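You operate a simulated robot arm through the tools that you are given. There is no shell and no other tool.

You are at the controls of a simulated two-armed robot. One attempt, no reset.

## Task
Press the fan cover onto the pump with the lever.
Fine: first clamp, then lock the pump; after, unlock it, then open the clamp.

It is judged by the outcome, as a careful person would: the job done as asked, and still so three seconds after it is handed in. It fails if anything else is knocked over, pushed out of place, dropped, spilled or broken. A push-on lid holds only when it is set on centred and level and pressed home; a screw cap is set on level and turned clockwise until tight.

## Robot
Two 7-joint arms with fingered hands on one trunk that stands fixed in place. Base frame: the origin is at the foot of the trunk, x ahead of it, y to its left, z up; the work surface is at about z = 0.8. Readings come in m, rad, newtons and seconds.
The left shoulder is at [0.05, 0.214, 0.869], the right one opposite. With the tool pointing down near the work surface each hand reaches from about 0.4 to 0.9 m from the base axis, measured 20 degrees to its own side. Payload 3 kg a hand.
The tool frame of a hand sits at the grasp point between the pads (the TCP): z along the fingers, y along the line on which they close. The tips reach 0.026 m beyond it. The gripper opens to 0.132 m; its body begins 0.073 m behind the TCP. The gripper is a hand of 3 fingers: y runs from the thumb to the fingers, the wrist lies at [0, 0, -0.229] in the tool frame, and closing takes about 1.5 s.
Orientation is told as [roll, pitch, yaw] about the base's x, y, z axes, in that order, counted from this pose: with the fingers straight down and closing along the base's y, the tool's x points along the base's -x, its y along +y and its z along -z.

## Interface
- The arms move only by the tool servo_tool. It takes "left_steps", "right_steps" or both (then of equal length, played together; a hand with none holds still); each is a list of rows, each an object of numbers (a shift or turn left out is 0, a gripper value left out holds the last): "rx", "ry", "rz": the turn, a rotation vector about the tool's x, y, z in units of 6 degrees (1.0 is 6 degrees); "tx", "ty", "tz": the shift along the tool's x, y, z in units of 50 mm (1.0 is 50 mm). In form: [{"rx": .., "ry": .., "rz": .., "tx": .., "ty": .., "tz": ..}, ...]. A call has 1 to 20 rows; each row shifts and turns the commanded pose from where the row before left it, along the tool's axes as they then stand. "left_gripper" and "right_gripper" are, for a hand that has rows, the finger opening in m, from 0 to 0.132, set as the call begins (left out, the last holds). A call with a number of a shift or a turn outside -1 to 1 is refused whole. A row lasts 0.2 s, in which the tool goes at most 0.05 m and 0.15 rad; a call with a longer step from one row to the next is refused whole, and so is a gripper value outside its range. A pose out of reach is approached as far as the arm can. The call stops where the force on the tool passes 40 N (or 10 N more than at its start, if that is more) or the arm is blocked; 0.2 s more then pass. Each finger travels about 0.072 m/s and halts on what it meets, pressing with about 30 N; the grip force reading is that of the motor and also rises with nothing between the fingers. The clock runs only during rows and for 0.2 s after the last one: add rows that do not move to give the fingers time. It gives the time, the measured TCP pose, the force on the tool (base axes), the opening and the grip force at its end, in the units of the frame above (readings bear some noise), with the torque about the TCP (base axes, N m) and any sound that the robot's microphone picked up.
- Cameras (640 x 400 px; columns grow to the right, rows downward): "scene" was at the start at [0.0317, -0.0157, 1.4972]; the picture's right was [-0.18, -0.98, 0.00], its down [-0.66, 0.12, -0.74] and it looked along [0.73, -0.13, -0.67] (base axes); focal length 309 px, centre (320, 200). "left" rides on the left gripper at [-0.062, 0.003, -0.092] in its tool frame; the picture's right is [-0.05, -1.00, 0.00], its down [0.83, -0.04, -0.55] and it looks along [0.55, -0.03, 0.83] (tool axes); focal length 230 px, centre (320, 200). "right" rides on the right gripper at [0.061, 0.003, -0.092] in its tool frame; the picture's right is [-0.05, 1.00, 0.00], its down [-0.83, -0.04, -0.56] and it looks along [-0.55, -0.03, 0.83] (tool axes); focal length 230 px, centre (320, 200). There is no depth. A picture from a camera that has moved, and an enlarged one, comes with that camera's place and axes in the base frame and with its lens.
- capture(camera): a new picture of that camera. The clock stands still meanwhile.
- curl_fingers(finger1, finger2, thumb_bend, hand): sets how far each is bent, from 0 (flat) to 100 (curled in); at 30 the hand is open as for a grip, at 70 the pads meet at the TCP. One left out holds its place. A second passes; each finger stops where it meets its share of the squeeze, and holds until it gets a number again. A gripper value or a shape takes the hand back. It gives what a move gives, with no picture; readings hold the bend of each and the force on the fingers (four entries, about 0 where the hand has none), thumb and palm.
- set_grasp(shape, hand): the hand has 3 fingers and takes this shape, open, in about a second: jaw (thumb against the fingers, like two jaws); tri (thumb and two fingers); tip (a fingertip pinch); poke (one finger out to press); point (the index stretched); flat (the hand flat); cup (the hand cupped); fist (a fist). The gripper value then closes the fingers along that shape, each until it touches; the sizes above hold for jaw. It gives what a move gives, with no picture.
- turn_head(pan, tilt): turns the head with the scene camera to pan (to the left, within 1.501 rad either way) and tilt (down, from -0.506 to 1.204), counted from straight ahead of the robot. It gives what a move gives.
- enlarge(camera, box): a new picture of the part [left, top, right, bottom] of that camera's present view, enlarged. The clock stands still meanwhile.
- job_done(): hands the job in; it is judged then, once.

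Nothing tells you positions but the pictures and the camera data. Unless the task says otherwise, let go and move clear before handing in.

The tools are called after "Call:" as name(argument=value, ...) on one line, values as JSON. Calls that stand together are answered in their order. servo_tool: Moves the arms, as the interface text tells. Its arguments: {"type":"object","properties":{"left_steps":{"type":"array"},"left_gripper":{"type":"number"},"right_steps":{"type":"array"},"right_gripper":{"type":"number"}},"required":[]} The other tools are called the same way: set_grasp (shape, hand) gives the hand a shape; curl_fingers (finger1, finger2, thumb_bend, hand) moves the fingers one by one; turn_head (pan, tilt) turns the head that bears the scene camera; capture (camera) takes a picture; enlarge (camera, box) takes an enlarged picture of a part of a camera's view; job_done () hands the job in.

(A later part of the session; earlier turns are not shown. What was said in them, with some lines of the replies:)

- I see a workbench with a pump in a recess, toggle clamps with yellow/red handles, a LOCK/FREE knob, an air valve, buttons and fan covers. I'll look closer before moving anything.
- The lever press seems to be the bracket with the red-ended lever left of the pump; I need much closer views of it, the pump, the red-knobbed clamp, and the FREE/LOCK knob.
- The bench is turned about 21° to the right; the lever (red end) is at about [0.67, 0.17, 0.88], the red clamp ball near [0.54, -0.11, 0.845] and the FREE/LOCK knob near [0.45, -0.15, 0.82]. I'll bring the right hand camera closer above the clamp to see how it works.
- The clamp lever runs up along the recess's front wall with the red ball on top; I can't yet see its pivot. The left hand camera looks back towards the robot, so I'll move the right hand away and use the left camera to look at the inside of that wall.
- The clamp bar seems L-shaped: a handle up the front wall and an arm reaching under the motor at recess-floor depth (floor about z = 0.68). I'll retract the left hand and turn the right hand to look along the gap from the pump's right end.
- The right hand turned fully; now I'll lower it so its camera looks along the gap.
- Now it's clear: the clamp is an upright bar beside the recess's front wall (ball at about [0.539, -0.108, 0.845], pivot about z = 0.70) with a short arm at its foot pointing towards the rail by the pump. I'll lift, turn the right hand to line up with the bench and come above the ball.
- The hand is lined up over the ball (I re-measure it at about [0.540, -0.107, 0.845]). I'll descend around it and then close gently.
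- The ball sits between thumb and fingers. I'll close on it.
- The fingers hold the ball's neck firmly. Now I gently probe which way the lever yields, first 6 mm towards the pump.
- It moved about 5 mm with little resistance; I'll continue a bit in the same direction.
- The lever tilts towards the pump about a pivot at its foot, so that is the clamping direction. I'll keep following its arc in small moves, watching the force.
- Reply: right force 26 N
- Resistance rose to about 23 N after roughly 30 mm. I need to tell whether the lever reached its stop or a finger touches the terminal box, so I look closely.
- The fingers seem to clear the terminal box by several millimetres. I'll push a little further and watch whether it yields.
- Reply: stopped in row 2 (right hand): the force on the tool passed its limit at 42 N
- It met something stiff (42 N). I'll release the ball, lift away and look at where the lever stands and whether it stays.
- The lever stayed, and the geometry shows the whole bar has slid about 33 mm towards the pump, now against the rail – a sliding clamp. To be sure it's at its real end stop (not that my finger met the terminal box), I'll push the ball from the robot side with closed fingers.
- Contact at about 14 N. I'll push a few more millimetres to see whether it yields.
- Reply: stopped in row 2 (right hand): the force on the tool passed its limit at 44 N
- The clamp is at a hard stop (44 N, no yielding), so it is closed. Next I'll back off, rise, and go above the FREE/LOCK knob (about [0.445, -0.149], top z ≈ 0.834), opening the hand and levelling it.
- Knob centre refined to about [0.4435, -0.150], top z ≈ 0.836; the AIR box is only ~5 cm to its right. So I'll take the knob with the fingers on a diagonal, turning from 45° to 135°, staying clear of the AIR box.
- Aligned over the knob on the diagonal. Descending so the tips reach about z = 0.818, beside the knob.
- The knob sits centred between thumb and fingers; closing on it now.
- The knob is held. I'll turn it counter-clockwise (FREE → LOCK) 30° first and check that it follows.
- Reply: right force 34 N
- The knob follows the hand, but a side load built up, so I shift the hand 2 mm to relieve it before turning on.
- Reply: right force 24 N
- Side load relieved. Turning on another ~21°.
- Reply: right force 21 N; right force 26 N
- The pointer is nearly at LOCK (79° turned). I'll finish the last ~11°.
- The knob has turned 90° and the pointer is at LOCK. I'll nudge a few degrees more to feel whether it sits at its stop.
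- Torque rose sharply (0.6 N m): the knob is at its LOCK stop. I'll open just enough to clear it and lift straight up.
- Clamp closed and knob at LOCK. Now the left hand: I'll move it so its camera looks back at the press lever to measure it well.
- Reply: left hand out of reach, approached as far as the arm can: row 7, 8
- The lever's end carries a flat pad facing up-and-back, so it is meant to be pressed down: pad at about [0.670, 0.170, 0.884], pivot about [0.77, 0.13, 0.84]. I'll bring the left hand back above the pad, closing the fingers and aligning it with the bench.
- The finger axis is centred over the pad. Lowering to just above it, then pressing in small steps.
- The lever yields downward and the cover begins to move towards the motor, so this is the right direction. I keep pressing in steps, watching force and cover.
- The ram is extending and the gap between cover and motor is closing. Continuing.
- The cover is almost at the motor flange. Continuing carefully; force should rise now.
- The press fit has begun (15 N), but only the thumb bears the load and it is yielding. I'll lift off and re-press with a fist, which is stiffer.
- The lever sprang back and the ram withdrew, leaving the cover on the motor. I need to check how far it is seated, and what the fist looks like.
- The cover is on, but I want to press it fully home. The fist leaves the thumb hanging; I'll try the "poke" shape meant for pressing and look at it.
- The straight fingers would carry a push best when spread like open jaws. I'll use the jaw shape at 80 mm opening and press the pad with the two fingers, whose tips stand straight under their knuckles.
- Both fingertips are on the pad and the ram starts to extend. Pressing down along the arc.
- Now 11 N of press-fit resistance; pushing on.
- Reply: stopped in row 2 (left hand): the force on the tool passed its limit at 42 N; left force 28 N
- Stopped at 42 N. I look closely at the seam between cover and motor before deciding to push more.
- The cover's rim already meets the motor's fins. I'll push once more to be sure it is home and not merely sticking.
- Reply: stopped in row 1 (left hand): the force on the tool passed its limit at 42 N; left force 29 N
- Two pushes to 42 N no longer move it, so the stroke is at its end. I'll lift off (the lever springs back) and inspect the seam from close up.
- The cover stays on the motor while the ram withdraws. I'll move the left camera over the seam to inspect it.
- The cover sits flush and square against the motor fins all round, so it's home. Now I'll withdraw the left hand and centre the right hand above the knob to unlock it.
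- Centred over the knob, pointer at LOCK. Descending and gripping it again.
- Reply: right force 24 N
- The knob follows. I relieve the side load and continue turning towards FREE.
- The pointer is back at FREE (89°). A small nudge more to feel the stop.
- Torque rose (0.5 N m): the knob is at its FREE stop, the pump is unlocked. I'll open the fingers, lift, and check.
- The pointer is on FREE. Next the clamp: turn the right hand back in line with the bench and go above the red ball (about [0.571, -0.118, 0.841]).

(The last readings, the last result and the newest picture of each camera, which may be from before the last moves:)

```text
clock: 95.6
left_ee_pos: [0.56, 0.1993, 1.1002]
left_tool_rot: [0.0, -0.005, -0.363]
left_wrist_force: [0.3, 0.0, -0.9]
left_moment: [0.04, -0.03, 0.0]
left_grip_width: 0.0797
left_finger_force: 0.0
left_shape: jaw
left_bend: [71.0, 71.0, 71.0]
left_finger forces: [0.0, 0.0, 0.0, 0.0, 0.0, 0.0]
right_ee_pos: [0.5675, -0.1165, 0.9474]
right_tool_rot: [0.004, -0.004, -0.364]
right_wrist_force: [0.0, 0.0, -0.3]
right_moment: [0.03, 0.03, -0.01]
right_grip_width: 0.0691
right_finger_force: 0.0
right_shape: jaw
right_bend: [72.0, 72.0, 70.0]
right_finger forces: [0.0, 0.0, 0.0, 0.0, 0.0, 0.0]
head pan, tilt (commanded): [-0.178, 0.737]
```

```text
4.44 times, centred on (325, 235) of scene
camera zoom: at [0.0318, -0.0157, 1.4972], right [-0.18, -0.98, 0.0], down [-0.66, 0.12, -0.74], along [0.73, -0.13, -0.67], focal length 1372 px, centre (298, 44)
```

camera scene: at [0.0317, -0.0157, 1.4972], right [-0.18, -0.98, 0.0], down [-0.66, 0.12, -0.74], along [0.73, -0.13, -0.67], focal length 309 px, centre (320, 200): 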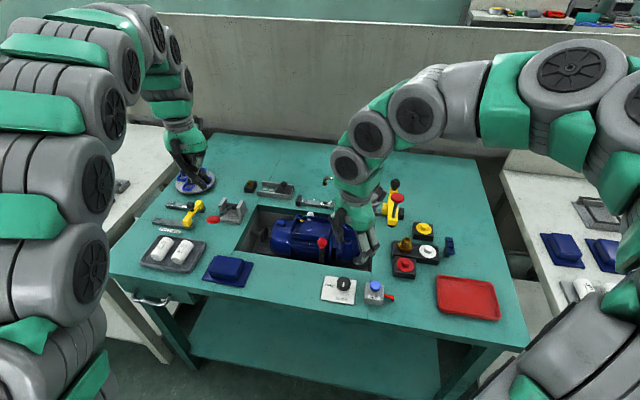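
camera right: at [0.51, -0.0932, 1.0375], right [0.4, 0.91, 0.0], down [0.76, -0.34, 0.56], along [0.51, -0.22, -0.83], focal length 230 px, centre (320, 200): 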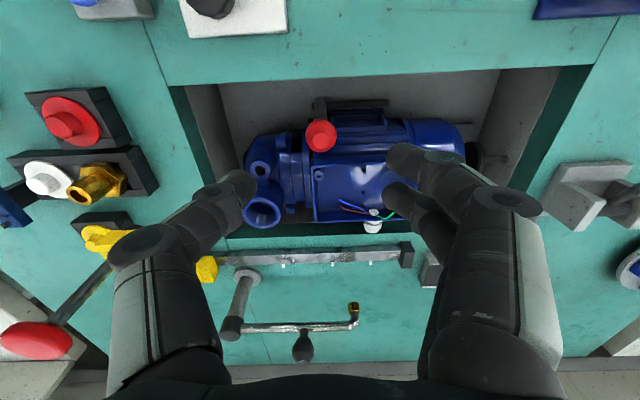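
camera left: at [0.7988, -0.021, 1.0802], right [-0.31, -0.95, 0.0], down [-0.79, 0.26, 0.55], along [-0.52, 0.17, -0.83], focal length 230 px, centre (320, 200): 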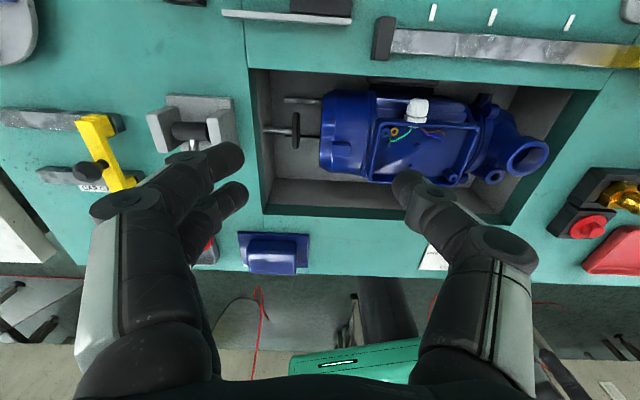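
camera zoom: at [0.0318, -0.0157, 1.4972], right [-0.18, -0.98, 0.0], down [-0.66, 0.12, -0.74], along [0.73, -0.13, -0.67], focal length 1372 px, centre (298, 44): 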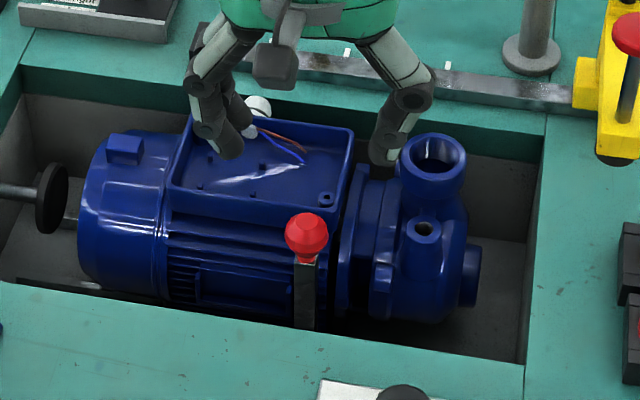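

Call:
servo_tool(right_steps=[{"tx": -0.04, "tz": 0.338}, {"tz": 0.338}, {"tz": 0.338}, {"tz": 0.338}, {"tz": 0.338}, {"tz": 0.338}])

Call:
capture(camera="right")

Call:
enlarge(camera="scene", box=[280, 190, 370, 280])

```text
clock: 97.0
left_ee_pos: [0.5596, 0.1998, 1.1001]
left_tool_rot: [0.002, -0.006, -0.365]
left_wrist_force: [0.4, -0.2, 0.9]
left_moment: [-0.01, 0.03, -0.04]
left_grip_width: 0.0795
left_finger_force: 0.0
left_shape: jaw
left_bend: [71.0, 71.0, 71.0]
left_finger forces: [0.1, 0.0, 0.0, 0.0, 0.0, 0.0]
right_ee_pos: [0.5676, -0.1186, 0.8435]
right_tool_rot: [0.002, -0.003, -0.362]
right_wrist_force: [-0.2, 0.1, -0.4]
right_moment: [-0.01, -0.01, -0.02]
right_grip_width: 0.0691
right_finger_force: 0.0
right_shape: jaw
right_bend: [72.0, 72.0, 70.0]
right_finger forces: [0.0, 0.0, 0.1, 0.0, 0.0, 0.0]
head pan, tilt (commanded): [-0.178, 0.737]
```

```text
taken
camera right: at [0.5101, -0.0944, 0.9353], right [0.4, 0.91, 0.0], down [0.76, -0.34, 0.56], along [0.51, -0.22, -0.83], focal length 230 px, centre (320, 200)
```

right: 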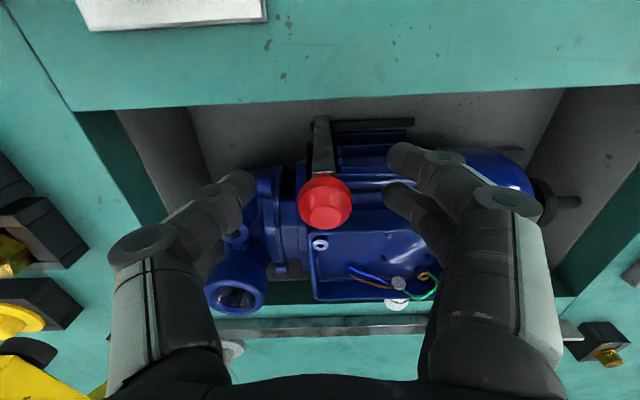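

```text
4.44 times, centred on (325, 235) of scene
camera zoom: at [0.0317, -0.0157, 1.4972], right [-0.18, -0.98, 0.0], down [-0.66, 0.12, -0.74], along [0.73, -0.13, -0.67], focal length 1372 px, centre (298, 44)
```

zoom: 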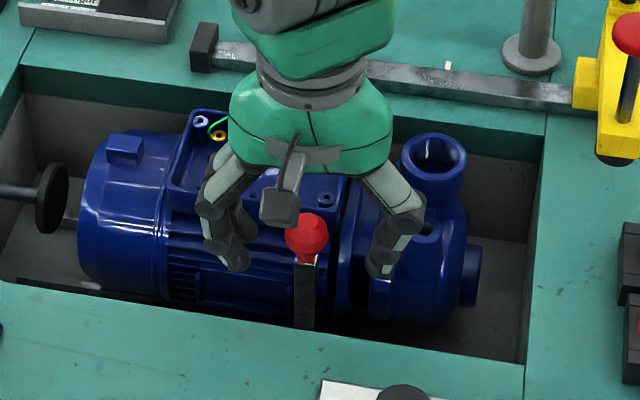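

The ball is between thumb and fingers again. Gripping it, then pulling the clamp back towards the robot side.

Call:
servo_tool(right_steps=[{}, {}, {}, {}, {}, {}], right_gripper=0.012)

Call:
servo_tool(right_steps=[{"tx": 0.07}, {"tx": 0.08}, {"tx": 0.08}])

Call:
enlarge(camera="scene", box=[280, 190, 370, 280])

```text
clock: 98.4
left_ee_pos: [0.5605, 0.1997, 1.0993]
left_tool_rot: [0.002, -0.006, -0.363]
left_wrist_force: [-0.5, 0.0, 0.2]
left_moment: [0.0, 0.03, 0.01]
left_grip_width: 0.0794
left_finger_force: 0.1
left_shape: jaw
left_bend: [71.0, 71.0, 71.0]
left_finger forces: [0.0, 0.0, 0.1, 0.0, 0.0, 0.0]
right_ee_pos: [0.5672, -0.1176, 0.8444]
right_tool_rot: [0.001, -0.002, -0.362]
right_wrist_force: [-4.3, 0.6, -21.4]
right_moment: [0.02, 0.05, -0.02]
right_grip_width: 0.0128
right_finger_force: 29.7
right_shape: jaw
right_bend: [71.0, 72.0, 70.0]
right_finger forces: [13.3, 14.1, 0.0, 0.0, 27.3, 0.0]
head pan, tilt (commanded): [-0.178, 0.737]
```

```text
clock: 99.2
left_ee_pos: [0.5606, 0.1999, 1.0993]
left_tool_rot: [0.002, -0.006, -0.364]
left_wrist_force: [-0.2, 0.1, 0.3]
left_moment: [0.02, -0.01, 0.01]
left_grip_width: 0.0797
left_finger_force: 0.0
left_shape: jaw
left_bend: [71.0, 71.0, 71.0]
left_finger forces: [0.1, 0.0, 0.0, 0.0, 0.0, 0.0]
right_ee_pos: [0.5584, -0.1137, 0.8435]
right_tool_rot: [0.004, -0.002, -0.366]
right_wrist_force: [-0.5, -0.8, -20.9]
right_moment: [0.01, 0.0, -0.05]
right_grip_width: 0.0127
right_finger_force: 29.8
right_shape: jaw
right_bend: [71.0, 72.0, 70.0]
right_finger forces: [12.3, 14.4, 0.0, 0.0, 26.3, 0.0]
head pan, tilt (commanded): [-0.178, 0.737]
```

```text
4.44 times, centred on (325, 235) of scene
camera zoom: at [0.0319, -0.0158, 1.4972], right [-0.18, -0.98, 0.0], down [-0.66, 0.12, -0.74], along [0.73, -0.13, -0.67], focal length 1372 px, centre (298, 44)
```

zoom: 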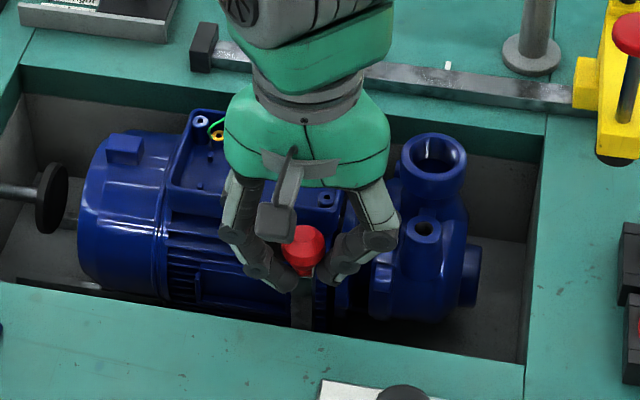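

The clamp slides back easily. Continuing to its original open position.

Call:
servo_tool(right_steps=[{"tx": 0.08}, {"tx": 0.08}, {"tx": 0.08}, {"tx": 0.08}, {"tx": 0.06}])

Call:
servo_tool(right_steps=[{"tx": 0.04}, {"tx": 0.04}, {"tx": 0.04}])

Call:
enlarge(camera="scene", box=[280, 190, 370, 280])

```text
clock: 100.4
left_ee_pos: [0.56, 0.2004, 1.1001]
left_tool_rot: [0.001, -0.006, -0.364]
left_wrist_force: [0.4, -0.7, -0.1]
left_moment: [-0.03, 0.01, -0.03]
left_grip_width: 0.0797
left_finger_force: 0.0
left_shape: jaw
left_bend: [71.0, 71.0, 71.0]
left_finger forces: [0.0, 0.0, 0.0, 0.0, 0.0, 0.0]
right_ee_pos: [0.5395, -0.1084, 0.8435]
right_tool_rot: [0.004, -0.002, -0.363]
right_wrist_force: [-0.1, 0.9, -9.5]
right_moment: [0.03, 0.03, -0.01]
right_grip_width: 0.0124
right_finger_force: 29.7
right_shape: jaw
right_bend: [71.0, 72.0, 70.0]
right_finger forces: [11.3, 13.4, 0.0, 0.0, 24.2, 0.1]
head pan, tilt (commanded): [-0.178, 0.737]
```

```text
clock: 101.2
left_ee_pos: [0.5609, 0.2002, 1.1007]
left_tool_rot: [0.001, -0.005, -0.367]
left_wrist_force: [-0.7, 0.3, 0.1]
left_moment: [-0.01, 0.02, -0.01]
left_grip_width: 0.0795
left_finger_force: 0.0
left_shape: jaw
left_bend: [71.0, 71.0, 71.0]
left_finger forces: [0.1, 0.0, 0.0, 0.0, 0.1, 0.0]
right_ee_pos: [0.5334, -0.1054, 0.8428]
right_tool_rot: [0.004, -0.004, -0.365]
right_wrist_force: [21.8, -10.8, -17.8]
right_moment: [-0.08, -0.27, -0.01]
right_grip_width: 0.0096
right_finger_force: 30.2
right_shape: jaw
right_bend: [73.0, 72.0, 70.0]
right_finger forces: [5.7, 19.8, 0.1, 0.0, 21.7, 0.0]
head pan, tilt (commanded): [-0.178, 0.737]
```

```text
4.44 times, centred on (325, 235) of scene
camera zoom: at [0.0322, -0.0159, 1.4972], right [-0.18, -0.98, 0.0], down [-0.66, 0.12, -0.74], along [0.73, -0.13, -0.67], focal length 1372 px, centre (298, 44)
```

zoom: 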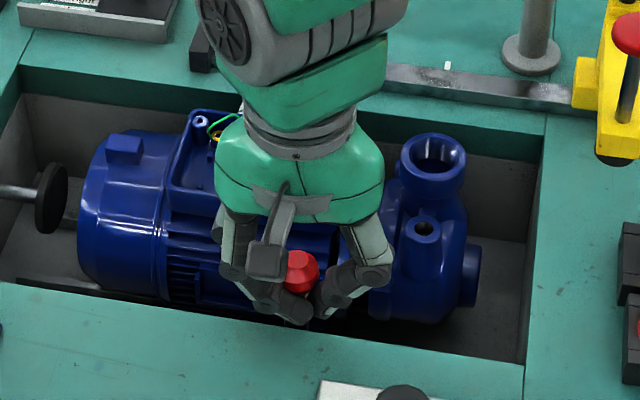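

It reached its open stop (about 24 N). I ease off slightly, open the fingers, lift and check everything.

Call:
servo_tool(right_steps=[{"tx": -0.05}, {}])

Call:
servo_tool(right_steps=[{}, {}, {}, {}, {}, {"tz": -0.3}, {"tz": -0.5}, {"tz": -0.6}, {"tz": -0.6}, {"tz": -0.6}], right_gripper=0.08)

Call:
capture(camera="right")

Call:
enlarge(camera="scene", box=[240, 190, 380, 310])

```text
clock: 101.8
left_ee_pos: [0.5605, 0.1992, 1.1007]
left_tool_rot: [0.001, -0.005, -0.366]
left_wrist_force: [0.8, -0.9, -1.2]
left_moment: [0.01, 0.0, 0.01]
left_grip_width: 0.0797
left_finger_force: 0.0
left_shape: jaw
left_bend: [71.0, 71.0, 71.0]
left_finger forces: [0.1, 0.0, 0.1, 0.1, 0.0, 0.1]
right_ee_pos: [0.5354, -0.1064, 0.8432]
right_tool_rot: [0.002, -0.002, -0.363]
right_wrist_force: [1.7, -8.4, -15.0]
right_moment: [-0.07, -0.04, 0.0]
right_grip_width: 0.0098
right_finger_force: 29.8
right_shape: jaw
right_bend: [74.0, 72.0, 70.0]
right_finger forces: [12.6, 16.0, 0.0, 0.0, 24.5, 0.0]
head pan, tilt (commanded): [-0.178, 0.737]
```

```text
clock: 104.0
left_ee_pos: [0.5597, 0.1999, 1.1011]
left_tool_rot: [0.001, -0.004, -0.363]
left_wrist_force: [0.2, 0.5, 0.4]
left_moment: [0.03, 0.02, 0.0]
left_grip_width: 0.0796
left_finger_force: 0.0
left_shape: jaw
left_bend: [71.0, 71.0, 71.0]
left_finger forces: [0.1, 0.0, 0.0, 0.0, 0.0, 0.0]
right_ee_pos: [0.5351, -0.1071, 0.975]
right_tool_rot: [0.003, -0.001, -0.364]
right_wrist_force: [0.6, -0.5, -0.3]
right_moment: [-0.02, -0.03, -0.03]
right_grip_width: 0.0798
right_finger_force: 0.0
right_shape: jaw
right_bend: [71.0, 71.0, 71.0]
right_finger forces: [0.0, 0.0, 0.0, 0.1, 0.0, 0.0]
head pan, tilt (commanded): [-0.178, 0.737]
```

```text
taken
camera right: at [0.4778, -0.0826, 1.0654], right [0.4, 0.91, 0.0], down [0.76, -0.34, 0.56], along [0.51, -0.22, -0.83], focal length 230 px, centre (320, 200)
```

right: 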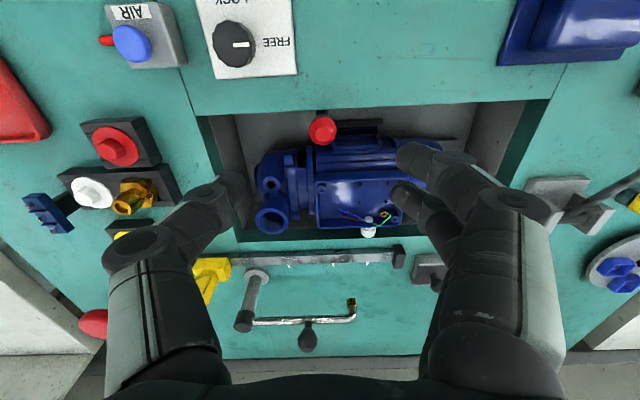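

```text
3.33 times, centred on (310, 250) of scene
camera zoom: at [0.0317, -0.0157, 1.4972], right [-0.18, -0.98, 0.0], down [-0.66, 0.12, -0.74], along [0.73, -0.13, -0.67], focal length 1029 px, centre (353, 33)
```

zoom: 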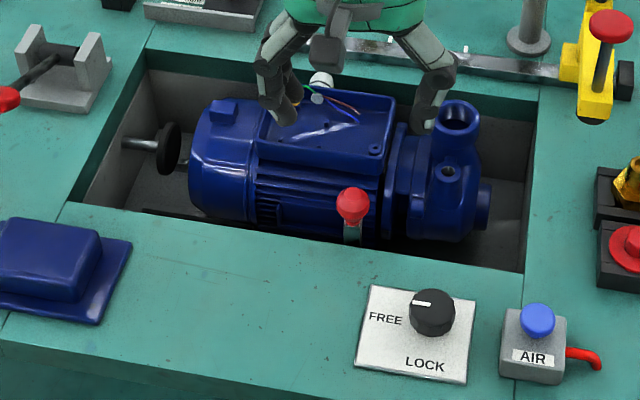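

The clamp is back exactly at its open place and the knob points to FREE. I'll move both hands clear, then check the cover and the rest once more.

Call:
servo_tool(right_steps=[{"tz": -0.5, "ty": -0.4, "tx": 0.2}, {"tz": -0.5, "ty": -0.4, "tx": 0.2}, {"tz": -0.4, "ty": -0.5, "tx": 0.2}, {"ty": -0.6, "tx": 0.2}, {"ty": -0.6, "tx": 0.1}, {"ty": -0.6}, {"ty": -0.6}], right_gripper=0.132)

Call:
capture(camera="scene")

Call:
enlarge(camera="scene", box=[295, 200, 385, 275])

Call:
enlarge(camera="scene", box=[235, 200, 315, 275])

Call:
enlarge(camera="scene", box=[140, 160, 300, 300])

```text
clock: 105.6
left_ee_pos: [0.5599, 0.1997, 1.1002]
left_tool_rot: [0.002, -0.006, -0.363]
left_wrist_force: [-0.1, -0.6, -0.1]
left_moment: [0.02, 0.03, 0.01]
left_grip_width: 0.0797
left_finger_force: 0.0
left_shape: jaw
left_bend: [71.0, 71.0, 71.0]
left_finger forces: [0.0, 0.1, 0.0, 0.0, 0.0, 0.0]
right_ee_pos: [0.4261, -0.2632, 1.0442]
right_tool_rot: [0.004, -0.002, -0.363]
right_wrist_force: [0.1, 0.2, -0.5]
right_moment: [-0.03, -0.02, 0.0]
right_grip_width: 0.1317
right_finger_force: 0.0
right_shape: jaw
right_bend: [30.0, 30.0, 30.0]
right_finger forces: [0.1, 0.1, 0.0, 0.0, 0.0, 0.0]
head pan, tilt (commanded): [-0.178, 0.737]
```

```text
taken
camera scene: at [0.0317, -0.0157, 1.4972], right [-0.18, -0.98, 0.0], down [-0.66, 0.12, -0.74], along [0.73, -0.13, -0.67], focal length 309 px, centre (320, 200)
```

scene: 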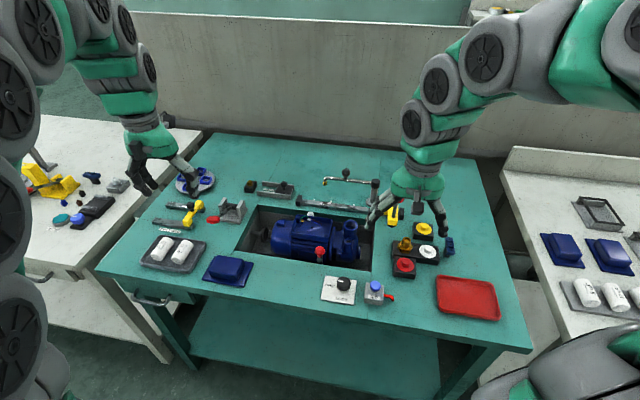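

```text
5.33 times, centred on (340, 238) of scene
camera zoom: at [0.0317, -0.0157, 1.4972], right [-0.18, -0.98, 0.0], down [-0.66, 0.12, -0.74], along [0.73, -0.13, -0.67], focal length 1646 px, centre (213, 0)
```

zoom: 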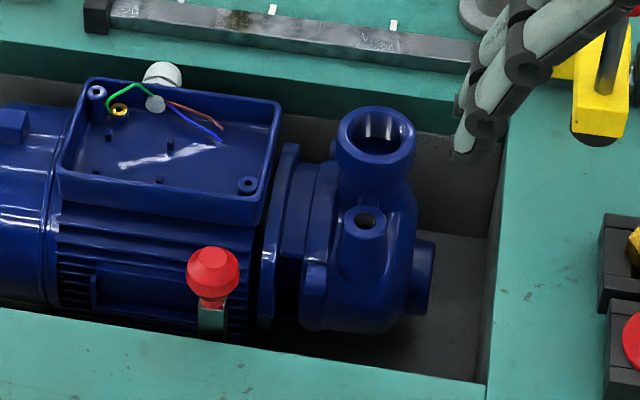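

```text
5.33 times, centred on (275, 238) of scene
camera zoom: at [0.0317, -0.0157, 1.4972], right [-0.18, -0.98, 0.0], down [-0.66, 0.12, -0.74], along [0.73, -0.13, -0.67], focal length 1646 px, centre (560, 0)
```

zoom: 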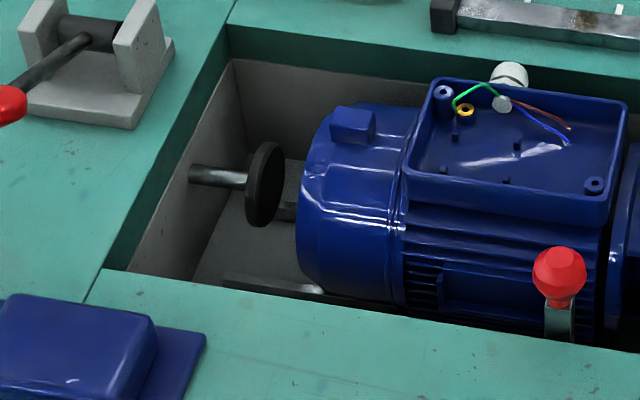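

```text
2.86 times, centred on (220, 230) of scene
camera zoom: at [0.0317, -0.0157, 1.4972], right [-0.18, -0.98, 0.0], down [-0.66, 0.12, -0.74], along [0.73, -0.13, -0.67], focal length 882 px, centre (606, 114)
```

zoom: 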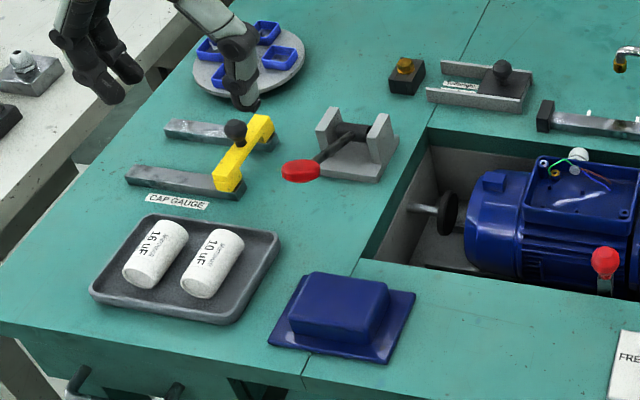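

Everything else is in its place and the lever, knob and clamp are back at rest. One last close look at the cover's seam before handing in.

Call:
enlarge(camera="scene", box=[270, 210, 310, 245])

Call:
enlarge(camera="scene", box=[268, 235, 308, 265])

Call:
enlarge(camera="scene", box=[290, 160, 510, 320])

```text
11.43 times, centred on (290, 228) of scene
camera zoom: at [0.0317, -0.0157, 1.4972], right [-0.18, -0.98, 0.0], down [-0.66, 0.12, -0.74], along [0.73, -0.13, -0.67], focal length 3528 px, centre (663, -114)
```

zoom: 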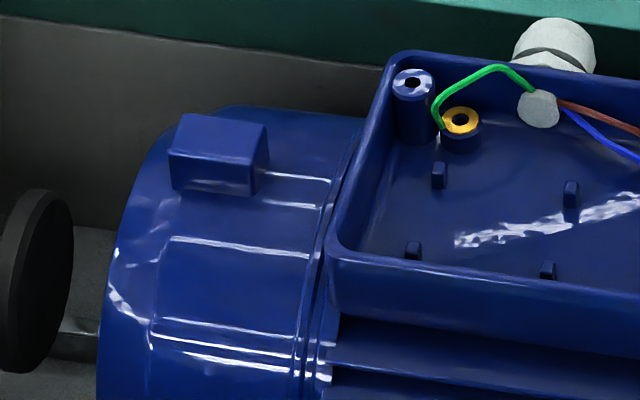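

```text
13.33 times, centred on (288, 250) of scene
camera zoom: at [0.0317, -0.0157, 1.4972], right [-0.18, -0.98, 0.0], down [-0.66, 0.12, -0.74], along [0.73, -0.13, -0.67], focal length 4115 px, centre (747, -467)
```

zoom: 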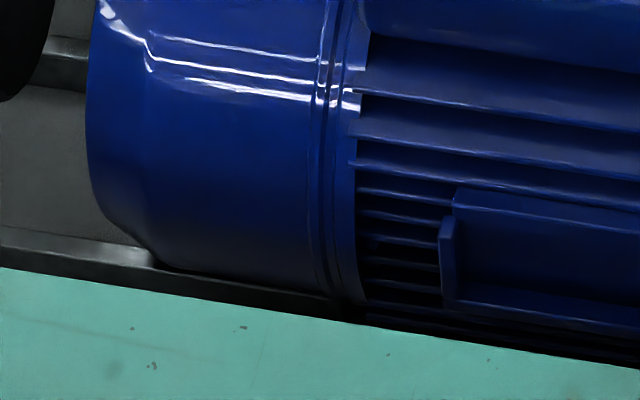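

```text
2.50 times, centred on (400, 240) of scene
camera zoom: at [0.0317, -0.0157, 1.4972], right [-0.18, -0.98, 0.0], down [-0.66, 0.12, -0.74], along [0.73, -0.13, -0.67], focal length 772 px, centre (120, 100)
```

zoom: 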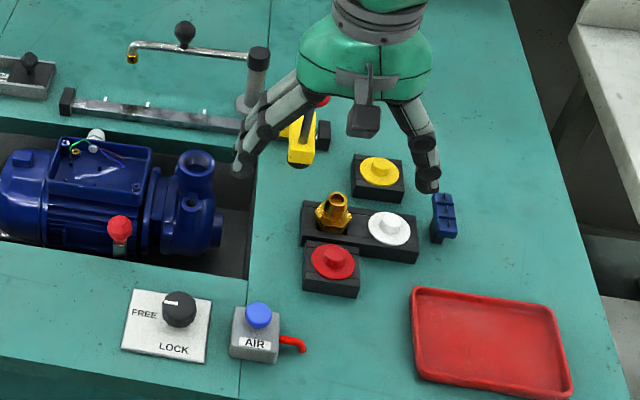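

The cover sits square and flush against the motor, the pump is unlocked (FREE), the clamp is open, and the lever is back at rest. Nothing else has moved and both hands are clear, so I'm handing in.

Call:
job_done()

```text
The job is handed in.
```

The fan cover is pressed onto the pump, and the job is handed in; I haven't seen the verdict. It sits flush and square against the motor fins, and it stayed on when the ram drew back.

- **Order:** I slid the clamp shut to its stop and turned the knob to LOCK. I then pressed the lever down, turned the knob back to FREE and slid the clamp open again.
- **Pressing:** I pressed twice. My thumb gave way near the end of the first press. The second press, with two fingers, peaked at 42 N and moved the cover no further relative to the motor, within about half a millimetre.
- **Pump position:** the pitch of the press pushed the pump about 2 mm to the right in its recess, even though it was clamped and locked. It is still in its fixture.

The lever, knob and clamp are back where they started. I saw nothing else out of place, and both hands are clear.
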